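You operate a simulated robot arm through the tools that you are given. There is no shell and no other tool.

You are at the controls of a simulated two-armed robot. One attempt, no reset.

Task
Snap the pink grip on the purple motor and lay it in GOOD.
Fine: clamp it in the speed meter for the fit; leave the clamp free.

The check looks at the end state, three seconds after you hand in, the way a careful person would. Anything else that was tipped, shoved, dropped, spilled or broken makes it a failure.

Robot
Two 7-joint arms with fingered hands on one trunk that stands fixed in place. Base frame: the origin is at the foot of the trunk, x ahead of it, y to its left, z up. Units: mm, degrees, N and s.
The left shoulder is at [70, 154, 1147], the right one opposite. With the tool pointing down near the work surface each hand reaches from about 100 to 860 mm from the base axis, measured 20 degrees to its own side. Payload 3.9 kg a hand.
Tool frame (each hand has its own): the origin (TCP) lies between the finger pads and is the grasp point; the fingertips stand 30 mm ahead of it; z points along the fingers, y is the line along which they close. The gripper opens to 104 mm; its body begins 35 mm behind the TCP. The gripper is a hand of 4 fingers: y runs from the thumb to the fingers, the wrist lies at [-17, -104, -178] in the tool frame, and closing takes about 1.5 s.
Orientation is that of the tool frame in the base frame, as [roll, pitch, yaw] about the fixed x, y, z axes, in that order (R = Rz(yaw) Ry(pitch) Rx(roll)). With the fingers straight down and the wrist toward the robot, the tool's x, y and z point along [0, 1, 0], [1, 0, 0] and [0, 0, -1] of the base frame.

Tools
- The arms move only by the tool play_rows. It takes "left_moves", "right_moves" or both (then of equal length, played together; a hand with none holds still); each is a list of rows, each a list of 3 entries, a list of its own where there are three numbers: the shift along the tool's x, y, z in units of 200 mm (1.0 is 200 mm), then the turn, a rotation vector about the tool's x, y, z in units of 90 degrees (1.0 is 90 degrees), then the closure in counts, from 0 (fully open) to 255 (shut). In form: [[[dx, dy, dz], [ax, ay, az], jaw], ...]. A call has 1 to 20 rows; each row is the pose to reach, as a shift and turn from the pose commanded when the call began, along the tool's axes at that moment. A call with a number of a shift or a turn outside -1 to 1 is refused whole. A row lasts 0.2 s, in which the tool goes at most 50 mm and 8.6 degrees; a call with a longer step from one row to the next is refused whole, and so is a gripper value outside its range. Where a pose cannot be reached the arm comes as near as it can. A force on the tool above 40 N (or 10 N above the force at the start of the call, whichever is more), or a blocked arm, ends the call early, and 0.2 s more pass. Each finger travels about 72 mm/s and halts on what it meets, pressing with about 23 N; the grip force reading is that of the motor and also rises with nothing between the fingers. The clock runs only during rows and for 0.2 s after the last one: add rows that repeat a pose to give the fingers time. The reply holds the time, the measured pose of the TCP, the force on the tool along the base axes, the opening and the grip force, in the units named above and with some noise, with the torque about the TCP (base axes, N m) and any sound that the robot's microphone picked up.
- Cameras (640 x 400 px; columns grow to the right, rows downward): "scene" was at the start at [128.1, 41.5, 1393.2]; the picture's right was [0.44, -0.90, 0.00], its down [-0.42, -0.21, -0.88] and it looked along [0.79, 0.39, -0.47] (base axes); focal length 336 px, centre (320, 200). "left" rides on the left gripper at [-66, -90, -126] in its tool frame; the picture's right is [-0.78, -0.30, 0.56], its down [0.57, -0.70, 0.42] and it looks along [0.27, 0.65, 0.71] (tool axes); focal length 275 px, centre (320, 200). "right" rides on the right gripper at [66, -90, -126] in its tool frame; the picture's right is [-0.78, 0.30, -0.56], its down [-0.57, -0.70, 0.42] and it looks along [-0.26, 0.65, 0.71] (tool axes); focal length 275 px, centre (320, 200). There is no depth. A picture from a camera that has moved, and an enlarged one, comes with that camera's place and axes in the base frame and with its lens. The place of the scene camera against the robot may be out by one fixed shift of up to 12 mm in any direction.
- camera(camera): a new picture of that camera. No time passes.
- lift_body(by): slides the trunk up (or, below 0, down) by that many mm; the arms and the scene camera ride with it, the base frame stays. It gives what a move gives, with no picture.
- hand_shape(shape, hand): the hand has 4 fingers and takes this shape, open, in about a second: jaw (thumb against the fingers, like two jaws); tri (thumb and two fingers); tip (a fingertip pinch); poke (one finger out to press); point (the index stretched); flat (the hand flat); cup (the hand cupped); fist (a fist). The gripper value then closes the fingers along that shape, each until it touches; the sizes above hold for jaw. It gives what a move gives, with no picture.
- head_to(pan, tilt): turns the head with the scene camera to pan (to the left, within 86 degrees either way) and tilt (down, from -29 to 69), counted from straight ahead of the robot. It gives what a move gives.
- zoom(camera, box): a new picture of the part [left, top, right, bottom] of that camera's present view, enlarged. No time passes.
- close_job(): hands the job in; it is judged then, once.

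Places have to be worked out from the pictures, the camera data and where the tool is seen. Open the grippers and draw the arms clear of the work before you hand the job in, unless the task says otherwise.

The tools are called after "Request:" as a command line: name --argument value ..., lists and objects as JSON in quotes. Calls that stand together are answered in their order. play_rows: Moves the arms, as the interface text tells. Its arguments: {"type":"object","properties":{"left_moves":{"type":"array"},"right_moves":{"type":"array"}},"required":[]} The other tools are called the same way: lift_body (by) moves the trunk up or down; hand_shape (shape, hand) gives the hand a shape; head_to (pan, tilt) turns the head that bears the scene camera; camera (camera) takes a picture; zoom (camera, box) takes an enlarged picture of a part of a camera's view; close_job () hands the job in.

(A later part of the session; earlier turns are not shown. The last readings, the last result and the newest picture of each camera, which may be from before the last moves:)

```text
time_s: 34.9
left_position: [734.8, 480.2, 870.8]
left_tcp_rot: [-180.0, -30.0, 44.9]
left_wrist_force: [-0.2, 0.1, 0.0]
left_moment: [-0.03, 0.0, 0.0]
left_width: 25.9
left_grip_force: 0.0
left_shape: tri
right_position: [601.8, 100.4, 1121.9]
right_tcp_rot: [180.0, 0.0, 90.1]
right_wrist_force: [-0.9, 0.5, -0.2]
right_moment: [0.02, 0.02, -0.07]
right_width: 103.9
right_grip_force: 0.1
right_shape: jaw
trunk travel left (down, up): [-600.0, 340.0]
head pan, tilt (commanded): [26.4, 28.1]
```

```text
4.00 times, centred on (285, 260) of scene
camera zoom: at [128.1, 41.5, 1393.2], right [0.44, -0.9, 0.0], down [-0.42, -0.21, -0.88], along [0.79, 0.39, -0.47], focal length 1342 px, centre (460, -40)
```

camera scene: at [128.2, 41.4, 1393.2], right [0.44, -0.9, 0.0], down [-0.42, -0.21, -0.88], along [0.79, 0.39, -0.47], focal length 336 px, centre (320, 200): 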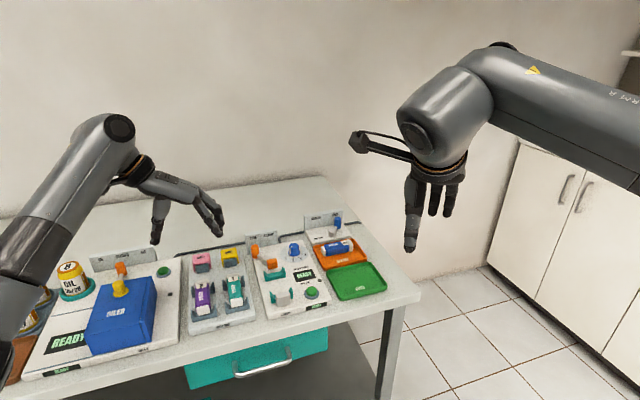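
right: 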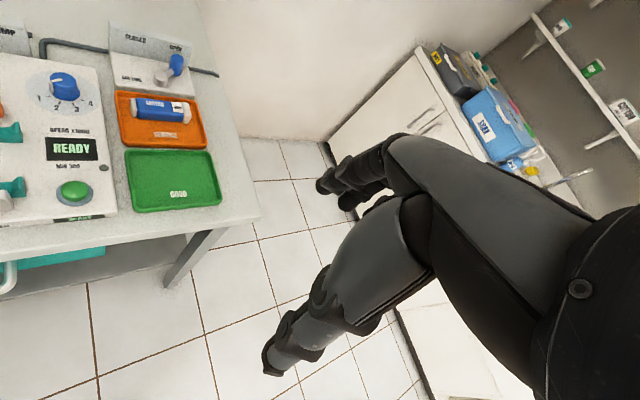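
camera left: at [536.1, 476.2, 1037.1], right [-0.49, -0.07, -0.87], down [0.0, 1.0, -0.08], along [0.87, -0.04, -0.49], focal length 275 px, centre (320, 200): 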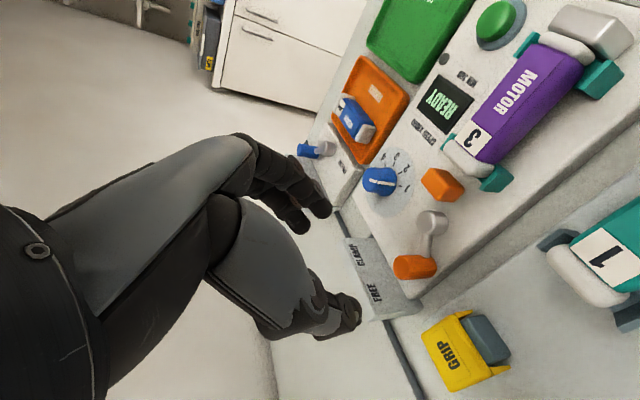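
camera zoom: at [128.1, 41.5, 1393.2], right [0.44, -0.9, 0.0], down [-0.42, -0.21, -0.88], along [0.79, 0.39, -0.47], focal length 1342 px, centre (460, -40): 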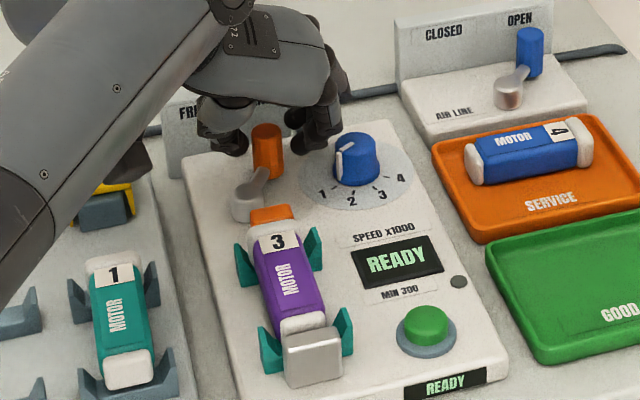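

The lever now points back-right and the pad has closed up to the motor. I push a little further to its stop, watching the force.

Request:
play_rows --left_moves '[[[-0.008, 0.015, -0.0045], [0, 0, 0], 192], [[-0.016, 0.03, -0.009], [0, 0, 0], 192], [[-0.022, 0.04, -0.0125], [0, 0, 0], 192], [[-0.022, 0.04, -0.0125], [0, 0, 0], 192]]'

Request:
zoom --camera "left" --box '[300, 100, 500, 260]'

Request:
zoom --camera "scene" --box '[260, 215, 320, 285]'

```text
time_s: 35.9
left_position: [735.7, 474.2, 871.6]
left_tcp_rot: [180.0, -30.0, 45.2]
left_wrist_force: [-0.9, 1.3, 0.6]
left_moment: [0.11, 0.06, 0.0]
left_width: 26.0
left_grip_force: 0.0
left_shape: tri
right_position: [601.3, 100.3, 1121.4]
right_tcp_rot: [180.0, 0.1, 90.2]
right_wrist_force: [-0.1, -0.5, 0.2]
right_moment: [0.0, -0.02, 0.02]
right_width: 103.8
right_grip_force: 0.1
right_shape: jaw
trunk travel left (down, up): [-600.0, 340.0]
head pan, tilt (commanded): [26.4, 28.1]
```

```text
2.50 times, centred on (400, 180) of left
camera zoom: at [588.5, 451.3, 947.0], right [-0.49, -0.07, -0.87], down [0.0, 1.0, -0.08], along [0.87, -0.04, -0.49], focal length 688 px, centre (120, 250)
```

zoom: 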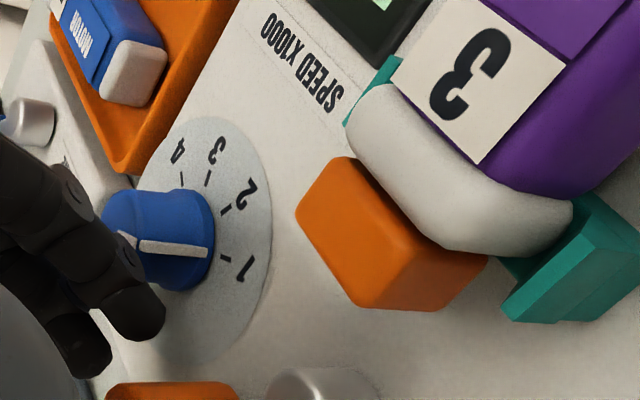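

```text
5.71 times, centred on (290, 250) of scene
camera zoom: at [127.9, 42.1, 1393.2], right [0.45, -0.9, 0.0], down [-0.42, -0.21, -0.88], along [0.79, 0.39, -0.47], focal length 1918 px, centre (491, -86)
```

zoom: 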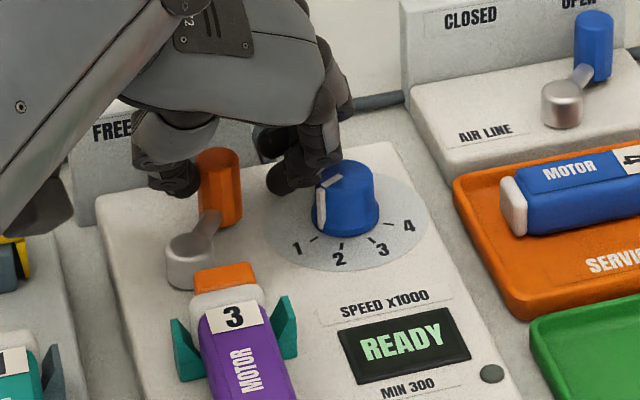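

The knob now stands about 33° to the right, mirroring its FREE position, with the pad against the motor. To be sure it is at its stop without touching the blue dial, I shift the hand back slightly and push 3 mm more.

Request:
play_rows --left_moves '[[[0.013, -0.005, 0.0075], [0, 0, 0], 192], [[0.026, -0.005, 0.015], [0, 0, 0], 192], [[0.026, 0.005, 0.015], [0, 0, 0], 198], [[0.026, 0.015, 0.015], [0, 0, 0], 200], [[0.026, 0.015, 0.015], [0, 0, 0], 200]]'

Request:
zoom --camera "left" --box '[240, 120, 480, 300]'

Request:
zoom --camera "scene" --box '[260, 215, 320, 310]'

```text
time_s: 37.1
left_position: [741.4, 475.2, 870.9]
left_tcp_rot: [180.0, -30.0, 45.1]
left_wrist_force: [-5.3, 3.0, 0.6]
left_moment: [0.04, 0.07, 0.08]
left_width: 24.0
left_grip_force: 0.0
left_shape: tri
right_position: [600.3, 101.7, 1122.3]
right_tcp_rot: [180.0, 0.0, 90.1]
right_wrist_force: [0.3, 0.5, 0.2]
right_moment: [0.0, -0.02, -0.05]
right_width: 103.8
right_grip_force: 0.0
right_shape: jaw
trunk travel left (down, up): [-600.0, 340.0]
head pan, tilt (commanded): [26.4, 28.1]
```

```text
2.22 times, centred on (360, 210) of left
camera zoom: at [593.9, 453.5, 947.4], right [-0.49, -0.07, -0.87], down [0.0, 1.0, -0.08], along [0.87, -0.04, -0.49], focal length 612 px, centre (231, 178)
```

zoom: 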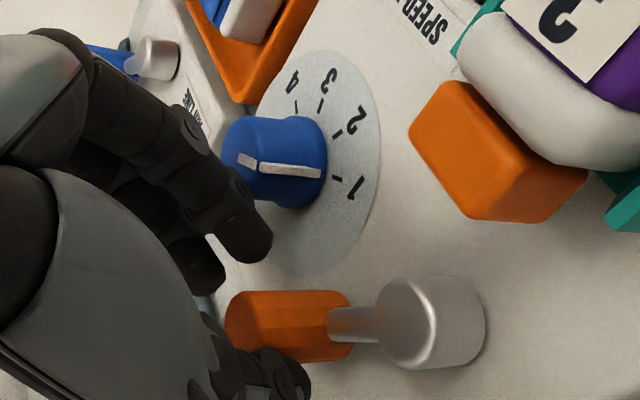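

```text
4.21 times, centred on (290, 262) of scene
camera zoom: at [127.0, 42.2, 1393.2], right [0.45, -0.9, 0.0], down [-0.42, -0.21, -0.88], along [0.79, 0.39, -0.47], focal length 1413 px, centre (446, -63)
```

zoom: 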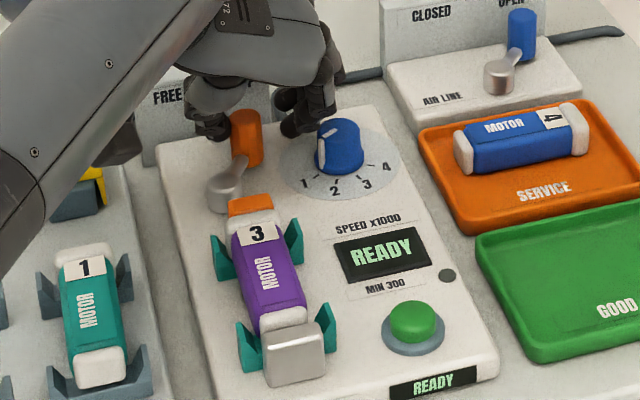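

The reaction rose to about 6 N, so the lever is against its stop with the pad on the motor. I back the thumb off, rise clear, and look at whether the lever stays.

Request:
play_rows --left_moves '[[[0, -0.012, 0], [0, 0, 0], 196], [[0, -0.022, 0], [0, 0, 0], 192], [[0.025, -0.022, -0.0435], [0, 0, 0], 192], [[0.05, -0.022, -0.087], [0, 0, 0], 192], [[0.1, -0.022, -0.174], [0, 0, 0], 192], [[0.15, -0.022, -0.26], [0, 0, 0], 192], [[0.15, -0.022, -0.26], [0, 0, 0], 192]]'

Request:
zoom --camera "left" --box '[300, 80, 540, 280]'

Request:
zoom --camera "scene" --box '[250, 215, 320, 310]'

```text
time_s: 38.7
left_position: [740.2, 477.6, 931.8]
left_tcp_rot: [-180.0, -30.0, 45.1]
left_wrist_force: [0.6, -0.6, 0.3]
left_moment: [-0.02, 0.01, 0.0]
left_width: 26.0
left_grip_force: 0.1
left_shape: tri
right_position: [602.1, 100.5, 1122.5]
right_tcp_rot: [180.0, 0.1, 90.0]
right_wrist_force: [0.5, 0.7, 0.5]
right_moment: [0.01, -0.04, 0.0]
right_width: 103.7
right_grip_force: 0.1
right_shape: jaw
trunk travel left (down, up): [-600.0, 340.0]
head pan, tilt (commanded): [26.4, 28.1]
```

```text
2.00 times, centred on (420, 180) of left
camera zoom: at [592.0, 455.9, 1007.7], right [-0.49, -0.07, -0.87], down [0.0, 1.0, -0.08], along [0.87, -0.04, -0.49], focal length 551 px, centre (120, 240)
```

zoom: 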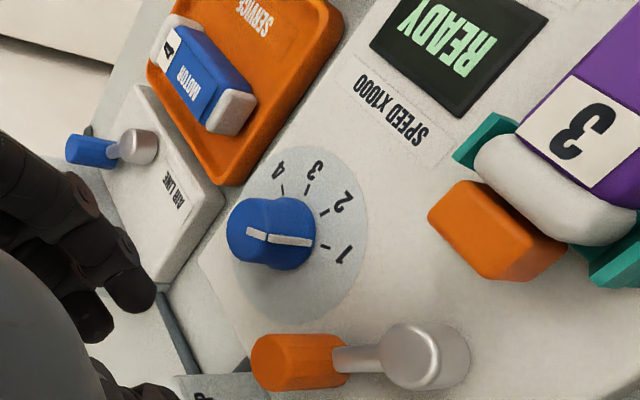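

```text
4.21 times, centred on (285, 262) of scene
camera zoom: at [128.4, 41.6, 1393.1], right [0.44, -0.9, 0.0], down [-0.42, -0.21, -0.88], along [0.79, 0.39, -0.47], focal length 1413 px, centre (467, -63)
```

zoom: 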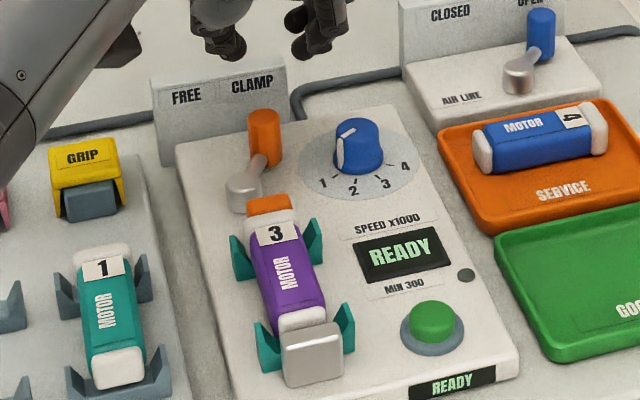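

The lever stays at CLAMP with the pad on the motor. Next I rise and carry the tilted hand across to above the pink grip (judged centred near s1=-4, s2=871, top z≈852).

Request:
play_rows --left_moves '[[[0.05, -0.02, -0.09], [0, 0, 0], 160], [[0.058, -0.12, -0.1327], [0, 0, 0], 133], [[0.058, -0.24, -0.1327], [0, 0, 0], 133], [[0.058, -0.36, -0.1327], [0, 0, 0], 133], [[0.058, -0.48, -0.1327], [0, 0, 0], 133], [[0.058, -0.6, -0.1327], [0, 0, 0], 133], [[0.058, -0.72, -0.1327], [0, 0, 0], 133], [[0.058, -0.84, -0.1327], [0, 0, 0], 133], [[0.058, -0.947, -0.1327], [0, 0, 0], 133], [[0.058, -0.947, -0.1327], [0, 0, 0], 133]]'

Request:
camera --camera "left"

Request:
zoom --camera "scene" --box '[170, 190, 250, 290]'

```text
time_s: 40.9
left_position: [603.6, 608.4, 958.8]
left_tcp_rot: [180.0, -30.1, 45.0]
left_wrist_force: [0.1, -0.3, -0.1]
left_moment: [0.02, -0.01, -0.05]
left_width: 49.4
left_grip_force: 0.1
left_shape: tri
right_position: [602.0, 99.7, 1121.3]
right_tcp_rot: [-180.0, 0.1, 90.0]
right_wrist_force: [0.6, -0.2, 0.3]
right_moment: [0.02, 0.03, 0.0]
right_width: 103.7
right_grip_force: 0.1
right_shape: jaw
trunk travel left (down, up): [-600.0, 340.0]
head pan, tilt (commanded): [26.4, 28.1]
```

```text
taken
camera left: at [455.9, 586.8, 1034.9], right [-0.49, -0.07, -0.87], down [0.0, 1.0, -0.08], along [0.87, -0.04, -0.49], focal length 275 px, centre (320, 200)
```

left: 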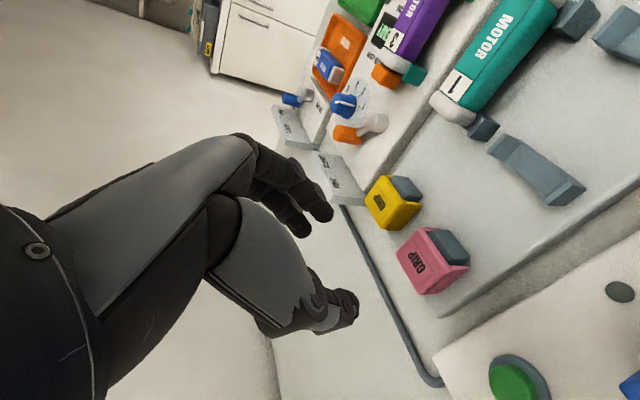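

```text
4.00 times, centred on (210, 240) of scene
camera zoom: at [128.5, 41.3, 1393.1], right [0.44, -0.9, 0.0], down [-0.42, -0.21, -0.88], along [0.79, 0.39, -0.47], focal length 1342 px, centre (760, 40)
```

zoom: 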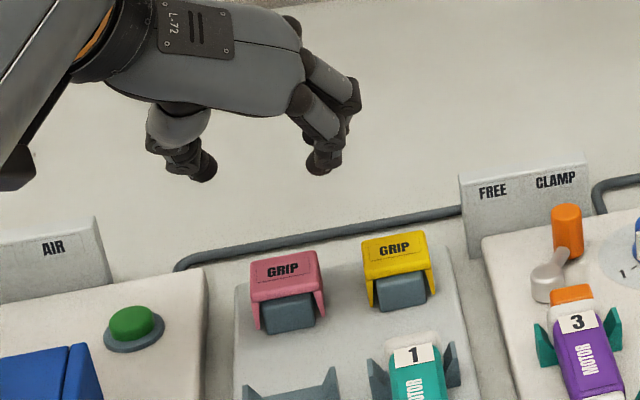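

The hand is above the pink grip and reachable. I zoom in to measure the grip precisely.

Request:
zoom --camera "left" --box '[350, 160, 490, 310]'

Request:
zoom --camera "scene" --box '[195, 240, 255, 280]'

```text
2.67 times, centred on (420, 235) of left
camera zoom: at [455.9, 586.8, 1034.9], right [-0.49, -0.07, -0.87], down [0.0, 1.0, -0.08], along [0.87, -0.04, -0.49], focal length 734 px, centre (53, 107)
```

zoom: 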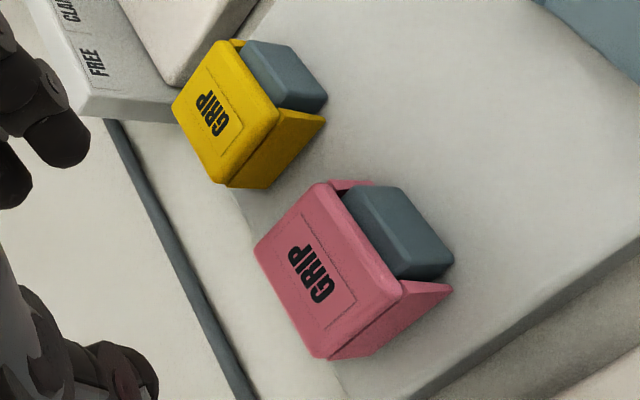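

```text
10.00 times, centred on (225, 260) of scene
camera zoom: at [128.5, 41.3, 1393.1], right [0.44, -0.9, 0.0], down [-0.42, -0.21, -0.88], along [0.79, 0.39, -0.47], focal length 3356 px, centre (1270, -400)
```

zoom: 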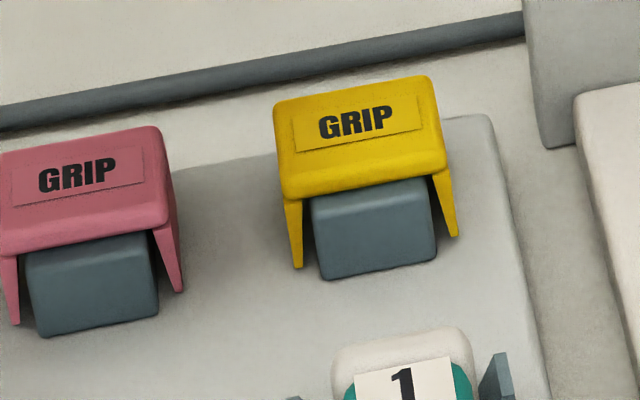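

The pink grip's top spans about 39 × 36 mm centred near s1=-5, s2=871. I shift 3 mm left and go down to 35 mm above the grasp height for a check.

Request:
play_rows --left_moves '[[[-0.02, -0.008, 0.035], [0, 0, 0], 133], [[-0.05, -0.016, 0.087], [0, 0, 0], 133], [[-0.1, -0.016, 0.173], [0, 0, 0], 133], [[-0.15, -0.016, 0.26], [0, 0, 0], 133], [[-0.15, -0.016, 0.26], [0, 0, 0], 133]]'

Request:
zoom --camera "left" --box '[240, 120, 480, 360]'

Request:
zoom --camera "scene" --box '[180, 220, 240, 285]'

```text
time_s: 42.1
left_position: [600.8, 609.9, 898.8]
left_tcp_rot: [179.9, -30.0, 45.1]
left_wrist_force: [0.1, 0.2, -0.7]
left_moment: [0.0, 0.01, 0.01]
left_width: 49.3
left_grip_force: 0.0
left_shape: tri
right_position: [602.4, 100.2, 1121.6]
right_tcp_rot: [-180.0, 0.1, 90.0]
right_wrist_force: [0.2, -0.8, 0.4]
right_moment: [0.01, -0.06, 0.0]
right_width: 103.6
right_grip_force: 0.0
right_shape: jaw
trunk travel left (down, up): [-600.0, 340.0]
head pan, tilt (commanded): [26.4, 28.1]
```

```text
1.67 times, centred on (360, 240) of left
camera zoom: at [453.2, 589.2, 975.6], right [-0.49, -0.07, -0.87], down [0.0, 1.0, -0.08], along [0.87, -0.04, -0.49], focal length 459 px, centre (253, 133)
```

zoom: 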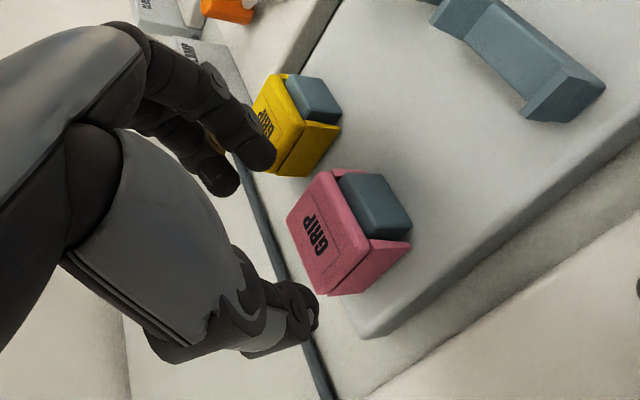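

```text
6.15 times, centred on (210, 252) of scene
camera zoom: at [128.0, 41.4, 1393.2], right [0.44, -0.9, 0.0], down [-0.42, -0.21, -0.88], along [0.79, 0.39, -0.47], focal length 2065 px, centre (997, -123)
```

zoom: 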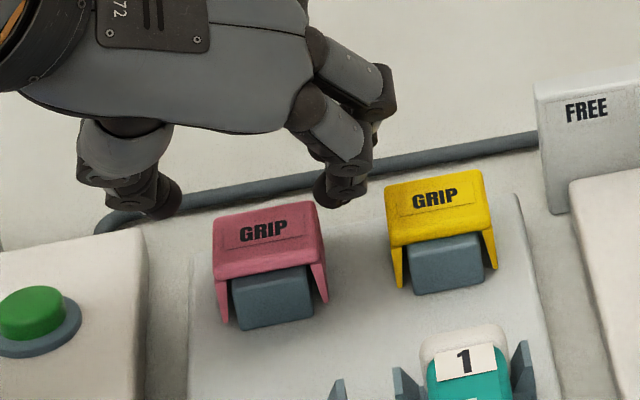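

The thumb side looks to have more room than the finger side in the scene view. I zoom in tighter to judge the correction before going down.

Request:
zoom --camera "scene" --box '[190, 235, 225, 275]'

Request:
zoom --camera "left" --box '[300, 160, 420, 320]'

```text
10.00 times, centred on (208, 255) of scene
camera zoom: at [128.0, 41.4, 1393.2], right [0.44, -0.9, 0.0], down [-0.42, -0.21, -0.88], along [0.79, 0.39, -0.47], focal length 3356 px, centre (1445, -350)
```

zoom: 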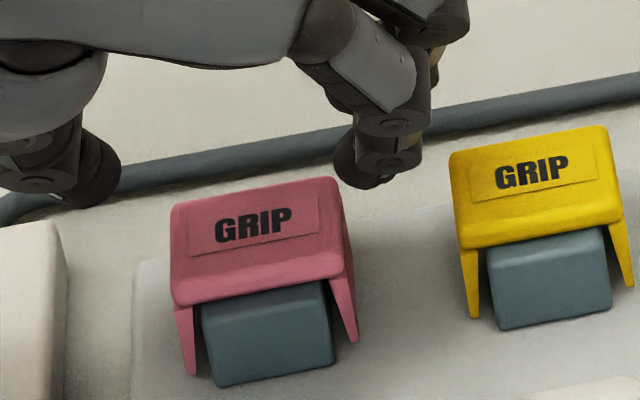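

```text
2.50 times, centred on (360, 240) of left
camera zoom: at [453.2, 589.2, 975.6], right [-0.49, -0.07, -0.87], down [0.0, 1.0, -0.08], along [0.87, -0.04, -0.49], focal length 688 px, centre (220, 100)
```

zoom: 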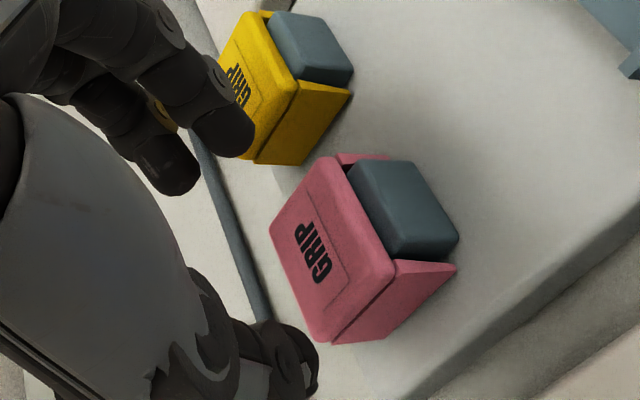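

By projection the finger goes down midway between the pink and yellow grips, about 2.5 mm from each, and the thumb has about 6 mm. I descend 17 mm, to just above the grips' tops, and check again.

Request:
play_rows --left_moves '[[[-0.02, 0, 0.035], [0, 0, 0], 133], [[-0.0425, 0, 0.0736], [0, 0, 0], 133], [[-0.0425, 0, 0.0736], [0, 0, 0], 133]]'

Request:
zoom --camera "scene" --box '[190, 235, 225, 275]'

Request:
zoom --camera "left" --box '[270, 160, 410, 320]'

```text
time_s: 42.9
left_position: [602.3, 611.3, 882.3]
left_tcp_rot: [-180.0, -30.0, 45.1]
left_wrist_force: [0.6, -0.4, -0.1]
left_moment: [0.0, 0.02, 0.01]
left_width: 49.4
left_grip_force: 0.0
left_shape: tri
right_position: [602.7, 100.2, 1121.9]
right_tcp_rot: [-180.0, 0.0, 90.0]
right_wrist_force: [-1.1, -0.6, 0.0]
right_moment: [-0.02, 0.02, 0.02]
right_width: 103.6
right_grip_force: 0.1
right_shape: jaw
trunk travel left (down, up): [-600.0, 340.0]
head pan, tilt (commanded): [26.4, 28.1]
```

```text
10.00 times, centred on (208, 255) of scene
camera zoom: at [128.1, 41.5, 1393.2], right [0.44, -0.9, 0.0], down [-0.42, -0.21, -0.88], along [0.79, 0.39, -0.47], focal length 3356 px, centre (1445, -350)
```

zoom: 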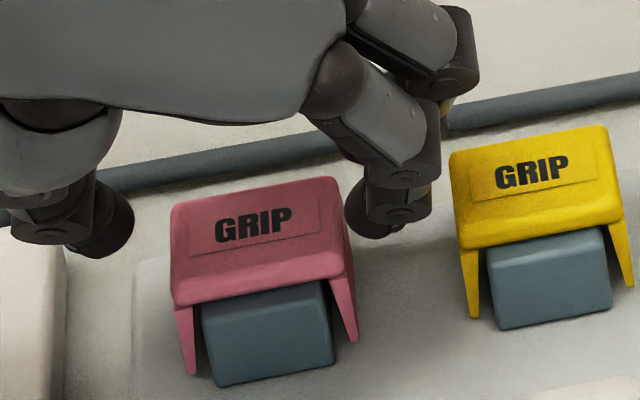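

```text
2.50 times, centred on (340, 240) of left
camera zoom: at [454.2, 589.8, 959.0], right [-0.49, -0.07, -0.87], down [0.0, 1.0, -0.08], along [0.87, -0.04, -0.49], focal length 688 px, centre (270, 100)
```

zoom: 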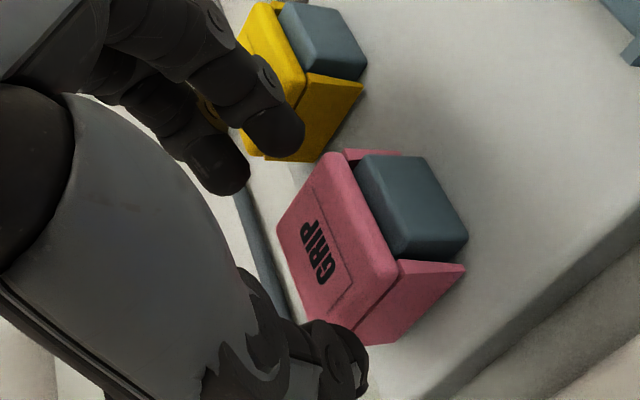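

The finger is still centred in the gap between the two grips. I go down the remaining 17 mm in small rows.

Request:
play_rows --left_moves '[[[-0.012, 0, 0.021], [0, 0, 0], 133], [[-0.024, 0, 0.042], [0, 0, 0], 133], [[-0.036, 0, 0.063], [0, 0, 0], 133], [[-0.0425, 0, 0.0736], [0, 0, 0], 133], [[-0.0425, 0, 0.0736], [0, 0, 0], 133]]'

Request:
zoom --camera "scene" --box '[190, 235, 225, 275]'

Request:
zoom --camera "left" --box '[270, 160, 410, 320]'

```text
time_s: 44.1
left_position: [601.6, 611.8, 865.5]
left_tcp_rot: [-180.0, -30.1, 45.0]
left_wrist_force: [0.3, -0.4, 0.9]
left_moment: [0.0, 0.01, 0.0]
left_width: 49.5
left_grip_force: 0.1
left_shape: tri
right_position: [601.5, 100.1, 1122.3]
right_tcp_rot: [180.0, 0.0, 90.0]
right_wrist_force: [0.0, -0.1, -0.3]
right_moment: [0.02, -0.03, -0.03]
right_width: 103.5
right_grip_force: 0.1
right_shape: jaw
trunk travel left (down, up): [-600.0, 340.0]
head pan, tilt (commanded): [26.4, 28.1]
```

```text
10.00 times, centred on (208, 255) of scene
camera zoom: at [128.1, 41.5, 1393.2], right [0.44, -0.9, 0.0], down [-0.42, -0.21, -0.88], along [0.79, 0.39, -0.47], focal length 3356 px, centre (1445, -350)
```

zoom: 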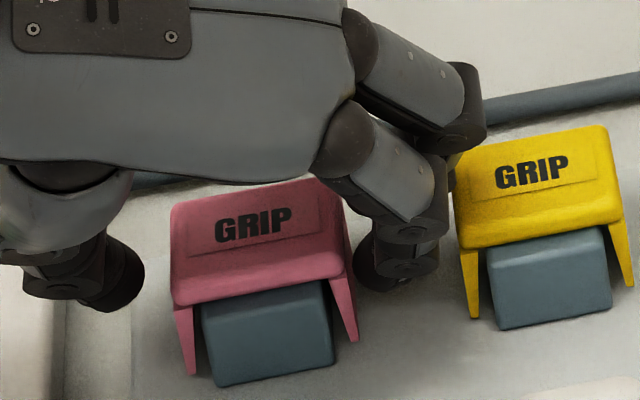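

```text
2.50 times, centred on (340, 240) of left
camera zoom: at [453.9, 590.2, 942.1], right [-0.49, -0.07, -0.87], down [0.0, 1.0, -0.08], along [0.87, -0.04, -0.49], focal length 688 px, centre (270, 100)
```

zoom: 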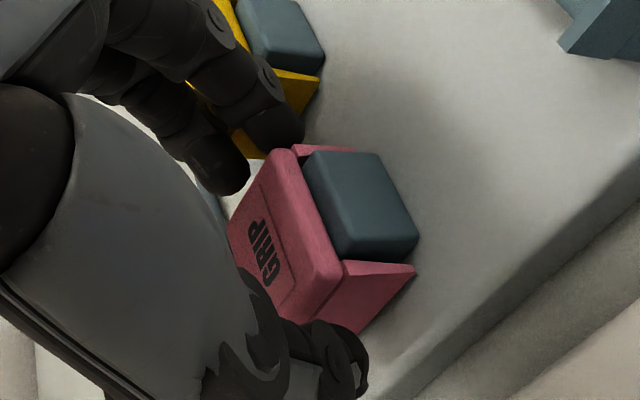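

The fingers bracket the pink grip with no contact forces. I close on it.

Request:
play_rows --left_moves '[[[0, 0, 0], [0, 0, 0], 160], [[0, 0, 0], [0, 0, 0], 190], [[0, 0, 0], [0, 0, 0], 220], [[0, 0, 0], [0, 0, 0], 230], [[0, 0, 0], [0, 0, 0], 230], [[0, 0, 0], [0, 0, 0], 230]]'

Request:
zoom --camera "scene" --box '[190, 235, 225, 275]'

Request:
zoom --camera "left" --box '[270, 160, 410, 320]'

```text
time_s: 45.5
left_position: [600.6, 611.2, 867.6]
left_tcp_rot: [180.0, -30.0, 45.0]
left_wrist_force: [0.9, 0.5, 1.1]
left_moment: [0.0, -0.02, 0.0]
left_width: 36.4
left_grip_force: 22.9
left_shape: tri
right_position: [602.1, 99.5, 1122.6]
right_tcp_rot: [-179.9, 0.1, 90.0]
right_wrist_force: [-0.5, -0.2, 0.5]
right_moment: [-0.01, 0.0, 0.02]
right_width: 104.0
right_grip_force: 0.0
right_shape: jaw
trunk travel left (down, up): [-600.0, 340.0]
head pan, tilt (commanded): [26.4, 28.1]
```

```text
10.00 times, centred on (208, 255) of scene
camera zoom: at [128.0, 41.3, 1393.2], right [0.44, -0.9, 0.0], down [-0.42, -0.21, -0.88], along [0.79, 0.39, -0.47], focal length 3356 px, centre (1445, -350)
```

zoom: 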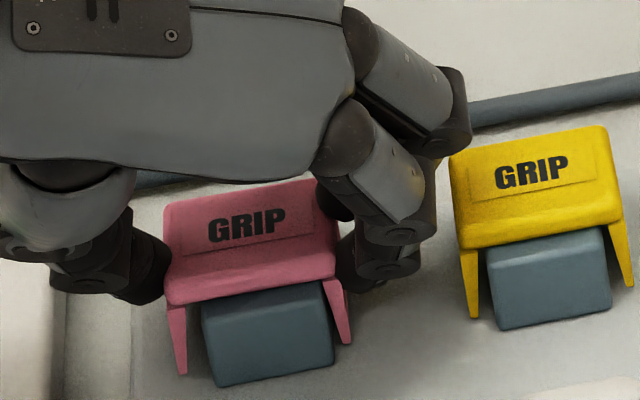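

```text
2.50 times, centred on (340, 240) of left
camera zoom: at [454.0, 590.1, 942.4], right [-0.49, -0.07, -0.87], down [0.0, 1.0, -0.08], along [0.87, -0.04, -0.49], focal length 688 px, centre (270, 100)
```

zoom: 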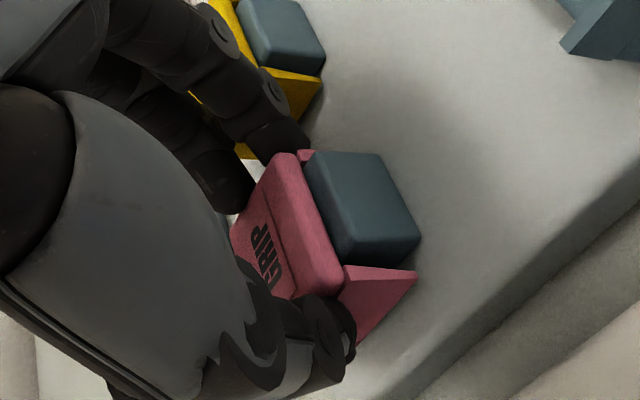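

The grip is held (22.9 N at 36.4 mm). I lift straight up slowly and see if it comes off its post level.

Request:
play_rows --left_moves '[[[0.0125, 0, -0.0217], [0, 0, 0], 235], [[0.025, 0, -0.0433], [0, 0, 0], 235], [[0.05, 0, -0.0866], [0, 0, 0], 235], [[0.075, 0, -0.13], [0, 0, 0], 235], [[0.11, 0, -0.19], [0, 0, 0], 235], [[0.15, 0, -0.26], [0, 0, 0], 235], [[0.15, 0, -0.26], [0, 0, 0], 235]]'

Request:
zoom --camera "scene" --box '[180, 210, 240, 280]'

Request:
zoom --camera "left" --box '[270, 160, 410, 320]'

```text
time_s: 47.1
left_position: [602.4, 611.8, 925.4]
left_tcp_rot: [180.0, -29.9, 45.0]
left_wrist_force: [0.8, -1.1, -0.2]
left_moment: [0.01, 0.03, 0.0]
left_width: 36.2
left_grip_force: 23.0
left_shape: tri
right_position: [602.4, 100.4, 1121.3]
right_tcp_rot: [-179.9, 0.0, 90.0]
right_wrist_force: [0.3, -0.3, -0.1]
right_moment: [-0.02, 0.0, -0.02]
right_width: 103.8
right_grip_force: 0.0
right_shape: jaw
trunk travel left (down, up): [-600.0, 340.0]
head pan, tilt (commanded): [26.4, 28.1]
```

```text
5.71 times, centred on (210, 245) of scene
camera zoom: at [128.3, 41.8, 1393.1], right [0.44, -0.9, 0.0], down [-0.42, -0.21, -0.88], along [0.79, 0.39, -0.47], focal length 1918 px, centre (949, -57)
```

zoom: 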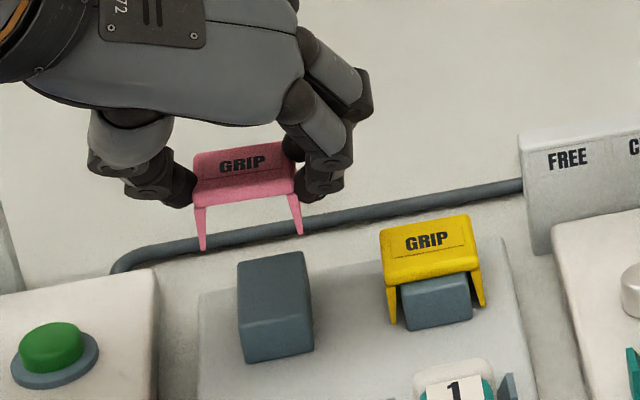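

```text
2.50 times, centred on (340, 240) of left
camera zoom: at [454.3, 590.2, 1001.0], right [-0.49, -0.07, -0.87], down [0.0, 1.0, -0.08], along [0.87, -0.04, -0.49], focal length 688 px, centre (270, 100)
```

zoom: 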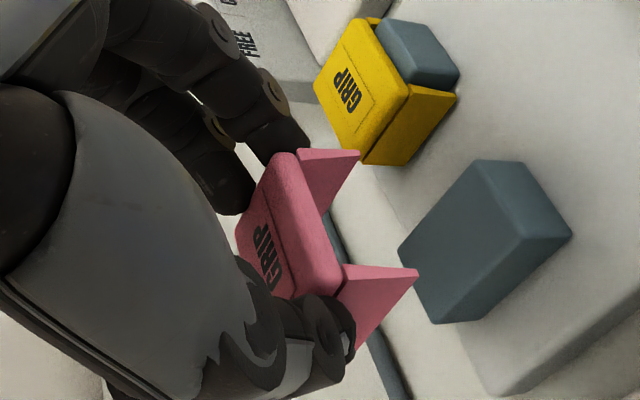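

The pink grip came up level and clean. Before carrying it over, I measure the clamped motor's exact position with the scene and right cameras.

Request:
zoom --camera "scene" --box '[265, 255, 310, 310]'

Request:
zoom --camera "right" --box '[0, 60, 80, 220]'

Request:
zoom --camera "left" --box '[300, 0, 500, 160]'

```text
7.27 times, centred on (288, 282) of scene
camera zoom: at [128.3, 41.8, 1393.1], right [0.44, -0.9, 0.0], down [-0.42, -0.21, -0.88], along [0.79, 0.39, -0.47], focal length 2441 px, centre (556, -400)
```

zoom: 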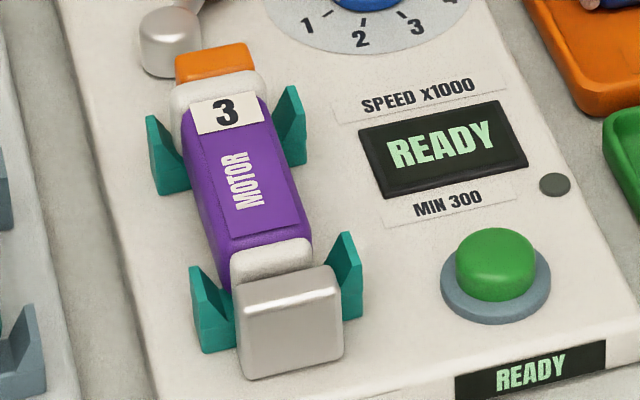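

```text
2.50 times, centred on (40, 140) of right
camera zoom: at [511.4, 166.7, 1247.1], right [0.3, -0.78, 0.56], down [-0.7, -0.57, -0.42], along [0.65, -0.26, -0.71], focal length 688 px, centre (1020, 350)
```

zoom: 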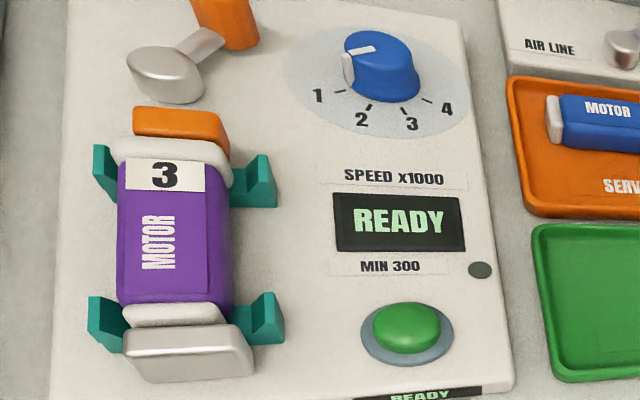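

```text
2.50 times, centred on (400, 80) of left
camera zoom: at [454.3, 590.2, 1001.0], right [-0.49, -0.07, -0.87], down [0.0, 1.0, -0.08], along [0.87, -0.04, -0.49], focal length 688 px, centre (120, 500)
```

zoom: 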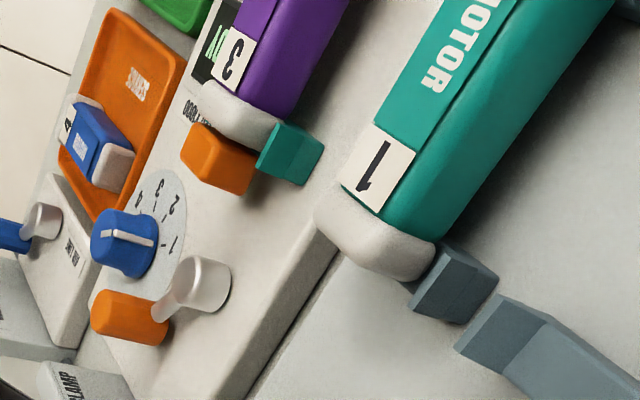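

The clamped motor measures centred near s1=163.5, s2=732, top z≈860. I carry the pink grip up, across, and to a hover about 30 mm above the motor's middle.

Request:
play_rows --left_moves '[[[0.06, 0, -0.106], [0, 0, 0], 235], [[0.1225, 0, -0.212], [0, 0, 0], 235], [[0.0471, 0.1061, -0.2555], [0, 0, 0], 235], [[-0.0283, 0.2121, -0.2991], [0, 0, 0], 235], [[-0.1037, 0.3182, -0.3426], [0, 0, 0], 235], [[-0.1791, 0.4243, -0.3862], [0, 0, 0], 235], [[-0.2545, 0.5303, -0.4297], [0, 0, 0], 235], [[-0.3299, 0.6364, -0.4732], [0, 0, 0], 235], [[-0.4053, 0.7424, -0.5168], [0, 0, 0], 235], [[-0.4807, 0.8485, -0.5603], [0, 0, 0], 235], [[-0.537, 0.8485, -0.463], [0, 0, 0], 235], [[-0.593, 0.8485, -0.3656], [0, 0, 0], 235], [[-0.593, 0.8485, -0.3656], [0, 0, 0], 235]]'

Request:
zoom --camera "scene" --box '[255, 235, 310, 305]'

Request:
zoom --camera "right" --box '[0, 40, 100, 200]'

Request:
zoom --camera "left" --box '[270, 140, 430, 320]'

```text
time_s: 49.9
left_position: [622.5, 392.5, 931.3]
left_tcp_rot: [-180.0, -30.1, 45.0]
left_wrist_force: [-0.5, -0.2, -0.9]
left_moment: [0.01, 0.02, 0.03]
left_width: 35.7
left_grip_force: 23.4
left_shape: tri
right_position: [603.0, 101.1, 1122.2]
right_tcp_rot: [180.0, 0.0, 90.0]
right_wrist_force: [0.0, 0.2, 0.1]
right_moment: [-0.02, -0.02, -0.01]
right_width: 103.8
right_grip_force: 0.0
right_shape: jaw
trunk travel left (down, up): [-600.0, 340.0]
head pan, tilt (commanded): [26.4, 28.1]
```

```text
5.71 times, centred on (282, 270) of scene
camera zoom: at [128.1, 41.2, 1393.2], right [0.44, -0.9, 0.0], down [-0.42, -0.21, -0.88], along [0.79, 0.39, -0.47], focal length 1918 px, centre (534, -200)
```

zoom: 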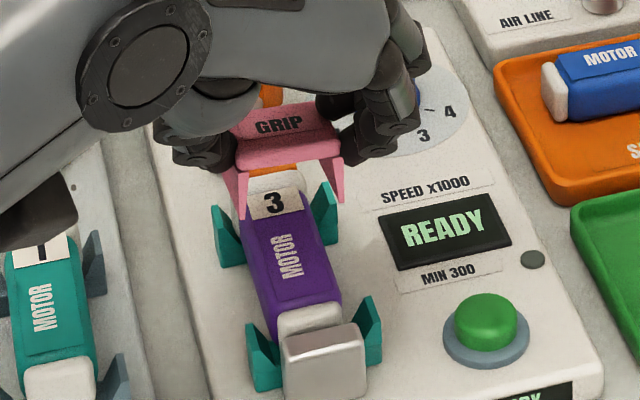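

```text
2.50 times, centred on (50, 120) of right
camera zoom: at [511.2, 166.2, 1247.2], right [0.3, -0.78, 0.56], down [-0.7, -0.57, -0.42], along [0.65, -0.26, -0.71], focal length 688 px, centre (995, 400)
```

zoom: 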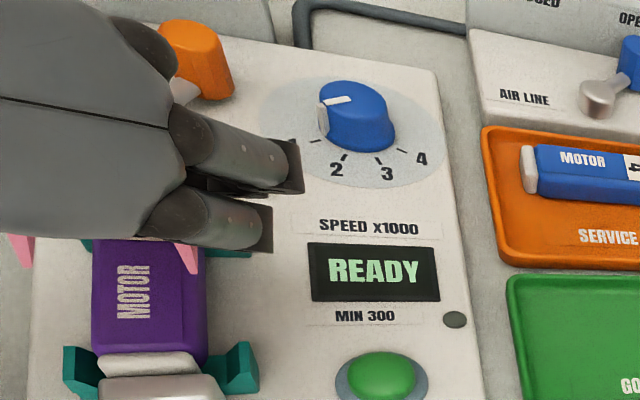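

```text
2.22 times, centred on (350, 230) of left
camera zoom: at [474.7, 370.1, 1007.0], right [-0.49, -0.07, -0.87], down [0.0, 1.0, -0.08], along [0.87, -0.04, -0.49], focal length 612 px, centre (253, 133)
```

zoom: 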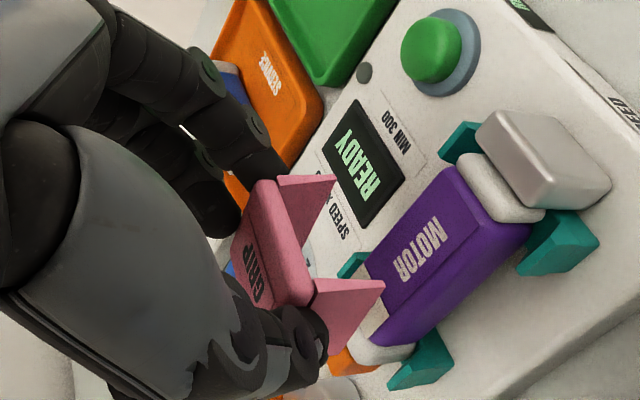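

The leg tips triangulate to s1 = 145 and 184 (centre 164.9) at z≈889, matching the motor's centreline of about 164.4. I descend 23 mm so the tips hang just above the motor and check again.

Request:
play_rows --left_moves '[[[-0.02, 0, 0.0346], [0, 0, 0], 235], [[-0.04, 0, 0.0693], [0, 0, 0], 235], [[-0.0575, 0, 0.0996], [0, 0, 0], 235], [[-0.0575, 0, 0.0996], [0, 0, 0], 235]]'

Request:
zoom --camera "scene" --box '[262, 250, 307, 305]'

Request:
zoom --camera "right" --box '[0, 60, 80, 200]'

Request:
zoom --camera "left" --box '[300, 140, 440, 300]'

```text
time_s: 50.9
left_position: [622.7, 392.1, 906.5]
left_tcp_rot: [-179.9, -30.1, 45.0]
left_wrist_force: [0.2, 0.9, 0.3]
left_moment: [0.01, -0.01, -0.02]
left_width: 35.8
left_grip_force: 22.9
left_shape: tri
right_position: [602.7, 100.0, 1120.9]
right_tcp_rot: [-180.0, 0.0, 90.1]
right_wrist_force: [0.3, 0.3, 1.0]
right_moment: [-0.01, 0.02, -0.01]
right_width: 103.6
right_grip_force: 0.0
right_shape: jaw
trunk travel left (down, up): [-600.0, 340.0]
head pan, tilt (commanded): [26.4, 28.1]
```

```text
7.27 times, centred on (284, 278) of scene
camera zoom: at [128.2, 41.4, 1393.2], right [0.44, -0.9, 0.0], down [-0.42, -0.21, -0.88], along [0.79, 0.39, -0.47], focal length 2441 px, centre (578, -364)
```

zoom: 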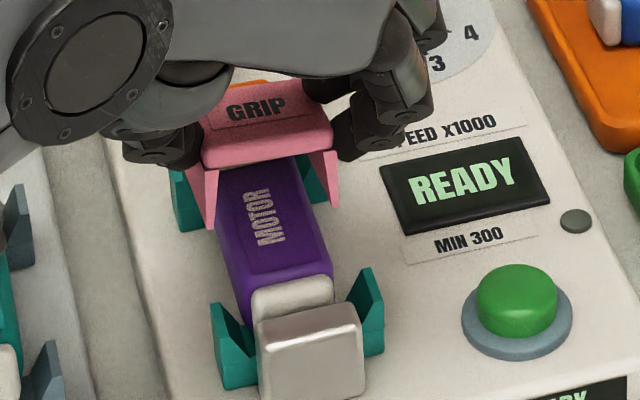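

```text
2.86 times, centred on (40, 130) of right
camera zoom: at [511.2, 166.4, 1247.2], right [0.3, -0.78, 0.56], down [-0.7, -0.57, -0.42], along [0.65, -0.26, -0.71], focal length 786 px, centre (1120, 400)
```

zoom: 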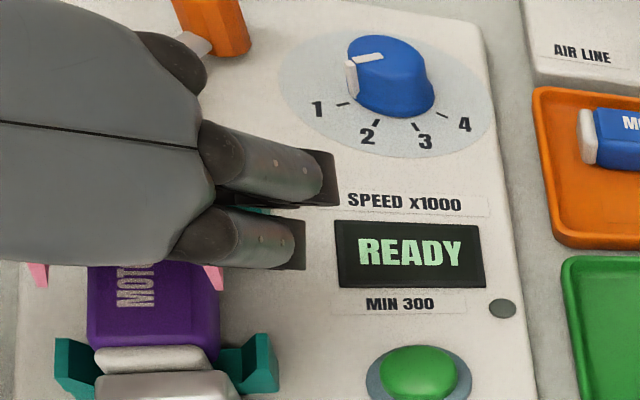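

```text
2.50 times, centred on (370, 220) of left
camera zoom: at [474.5, 370.7, 983.4], right [-0.49, -0.07, -0.87], down [0.0, 1.0, -0.08], along [0.87, -0.04, -0.49], focal length 688 px, centre (195, 150)
```

zoom: 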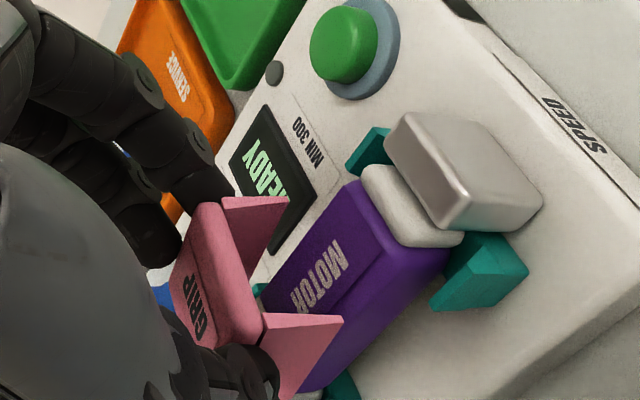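

The legs straddle the motor within half a millimetre of centre. I press down in small steps, watching the force for the start of the snap.

Request:
play_rows --left_moves '[[[-0.005, 0, 0.00866], [0, 0, 0], 240], [[-0.01, 0, 0.01732], [0, 0, 0], 240], [[-0.015, 0, 0.026], [0, 0, 0], 240], [[-0.02, 0, 0.03464], [0, 0, 0], 240], [[-0.025, 0, 0.0433], [0, 0, 0], 240], [[-0.025, 0, 0.0433], [0, 0, 0], 240]]'

Request:
zoom --camera "scene" --box '[262, 250, 307, 305]'

Request:
zoom --camera "left" --box '[300, 140, 440, 300]'

```text
time_s: 52.3
left_position: [623.6, 391.8, 896.1]
left_tcp_rot: [-180.0, -29.9, 45.1]
left_wrist_force: [-0.1, -0.6, 0.0]
left_moment: [0.01, -0.01, 0.01]
left_width: 35.6
left_grip_force: 22.6
left_shape: tri
right_position: [602.5, 99.8, 1121.5]
right_tcp_rot: [-179.9, 0.0, 89.9]
right_wrist_force: [0.7, -0.1, -0.2]
right_moment: [-0.01, -0.04, 0.01]
right_width: 103.6
right_grip_force: 0.1
right_shape: jaw
trunk travel left (down, up): [-600.0, 340.0]
head pan, tilt (commanded): [26.4, 28.1]
```

```text
7.27 times, centred on (284, 278) of scene
camera zoom: at [128.2, 41.5, 1393.1], right [0.44, -0.9, 0.0], down [-0.42, -0.21, -0.88], along [0.79, 0.39, -0.47], focal length 2441 px, centre (578, -364)
```

zoom: 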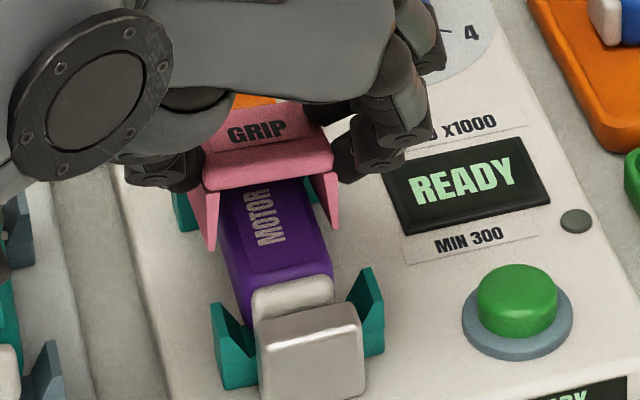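

```text
2.50 times, centred on (370, 220) of left
camera zoom: at [475.6, 371.9, 973.1], right [-0.49, -0.07, -0.87], down [0.0, 1.0, -0.08], along [0.87, -0.04, -0.49], focal length 688 px, centre (195, 150)
```

zoom: 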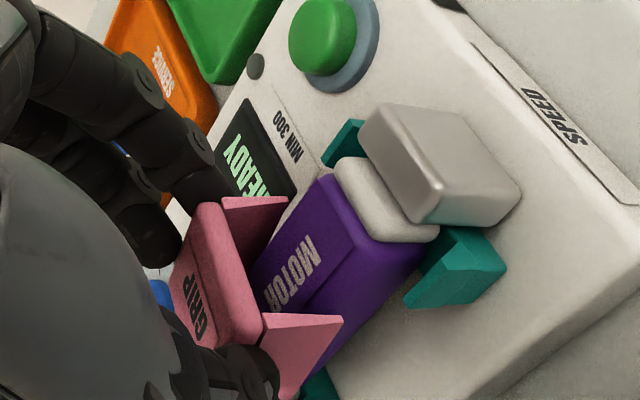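

The legs now straddle the body with no resistance. I continue down.

Request:
play_rows --left_moves '[[[-0.005, 0, 0.00866], [0, 0, 0], 245], [[-0.01, 0, 0.01732], [0, 0, 0], 245], [[-0.015, 0, 0.026], [0, 0, 0], 245], [[-0.015, 0, 0.026], [0, 0, 0], 245]]'

```text
time_s: 53.3
left_position: [623.0, 393.4, 891.8]
left_tcp_rot: [179.9, -30.0, 45.1]
left_wrist_force: [0.5, -0.2, -0.5]
left_moment: [0.01, 0.01, -0.01]
left_width: 35.8
left_grip_force: 23.2
left_shape: tri
right_position: [602.1, 100.2, 1121.5]
right_tcp_rot: [-179.9, 0.0, 90.1]
right_wrist_force: [-0.2, 0.4, 0.2]
right_moment: [0.01, 0.0, 0.0]
right_width: 103.9
right_grip_force: 0.1
right_shape: jaw
trunk travel left (down, up): [-600.0, 340.0]
head pan, tilt (commanded): [26.4, 28.1]
```

Still no force at z≈891. I continue with smaller steps.

Request:
play_rows --left_moves '[[[-0.005, 0, 0.00866], [0, 0, 0], 245], [[-0.01, 0, 0.01732], [0, 0, 0], 245], [[-0.01, 0, 0.01732], [0, 0, 0], 245]]'

Request:
zoom --camera "scene" --box '[262, 250, 307, 305]'

Request:
zoom --camera "left" --box '[300, 140, 440, 300]'

```text
time_s: 54.1
left_position: [622.1, 392.5, 887.7]
left_tcp_rot: [-179.9, -30.0, 45.1]
left_wrist_force: [0.5, 0.8, -0.5]
left_moment: [0.02, 0.01, -0.01]
left_width: 35.7
left_grip_force: 23.0
left_shape: tri
right_position: [602.6, 99.7, 1121.7]
right_tcp_rot: [-179.9, 0.0, 90.0]
right_wrist_force: [0.1, 0.7, 0.5]
right_moment: [0.01, -0.02, 0.0]
right_width: 103.8
right_grip_force: 0.0
right_shape: jaw
trunk travel left (down, up): [-600.0, 340.0]
head pan, tilt (commanded): [26.4, 28.1]
```

```text
7.27 times, centred on (284, 278) of scene
camera zoom: at [128.1, 41.5, 1393.2], right [0.44, -0.9, 0.0], down [-0.42, -0.21, -0.88], along [0.79, 0.39, -0.47], focal length 2441 px, centre (578, -364)
```

zoom: 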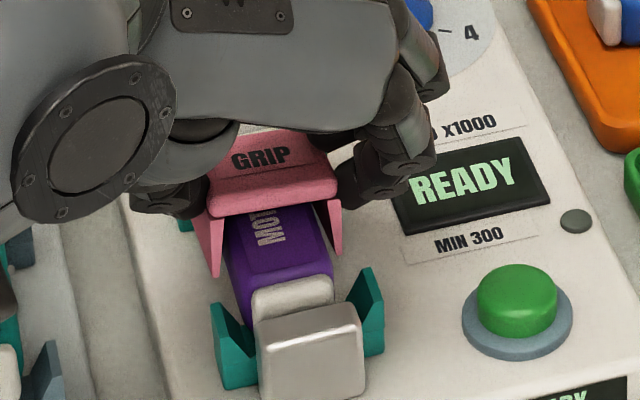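

```text
2.50 times, centred on (370, 220) of left
camera zoom: at [475.1, 370.9, 963.0], right [-0.49, -0.07, -0.87], down [0.0, 1.0, -0.08], along [0.87, -0.04, -0.49], focal length 688 px, centre (195, 150)
```

zoom: 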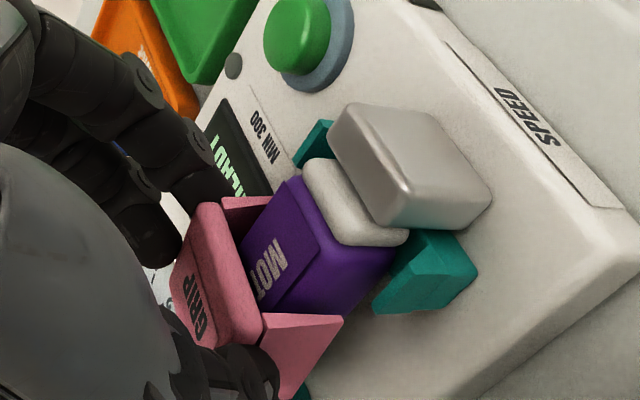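

No resistance yet at z≈887; the plate is a few millimetres above the motor top. I keep pressing 4 mm further in 1–2 mm rows.

Request:
play_rows --left_moves '[[[-0.005, 0, 0.00866], [0, 0, 0], 245], [[-0.01, 0, 0.01732], [0, 0, 0], 245], [[-0.01, 0, 0.01732], [0, 0, 0], 245]]'

```text
time_s: 54.9
left_position: [623.5, 392.8, 884.5]
left_tcp_rot: [179.9, -30.2, 45.1]
left_wrist_force: [-0.3, 0.3, 6.2]
left_moment: [0.13, -0.22, -0.01]
left_width: 36.1
left_grip_force: 22.9
left_shape: tri
right_position: [600.3, 100.3, 1122.2]
right_tcp_rot: [180.0, 0.0, 90.0]
right_wrist_force: [-0.4, -0.1, 0.9]
right_moment: [0.0, -0.02, 0.02]
right_width: 103.5
right_grip_force: 0.0
right_shape: jaw
trunk travel left (down, up): [-600.0, 340.0]
head pan, tilt (commanded): [26.4, 28.1]
```

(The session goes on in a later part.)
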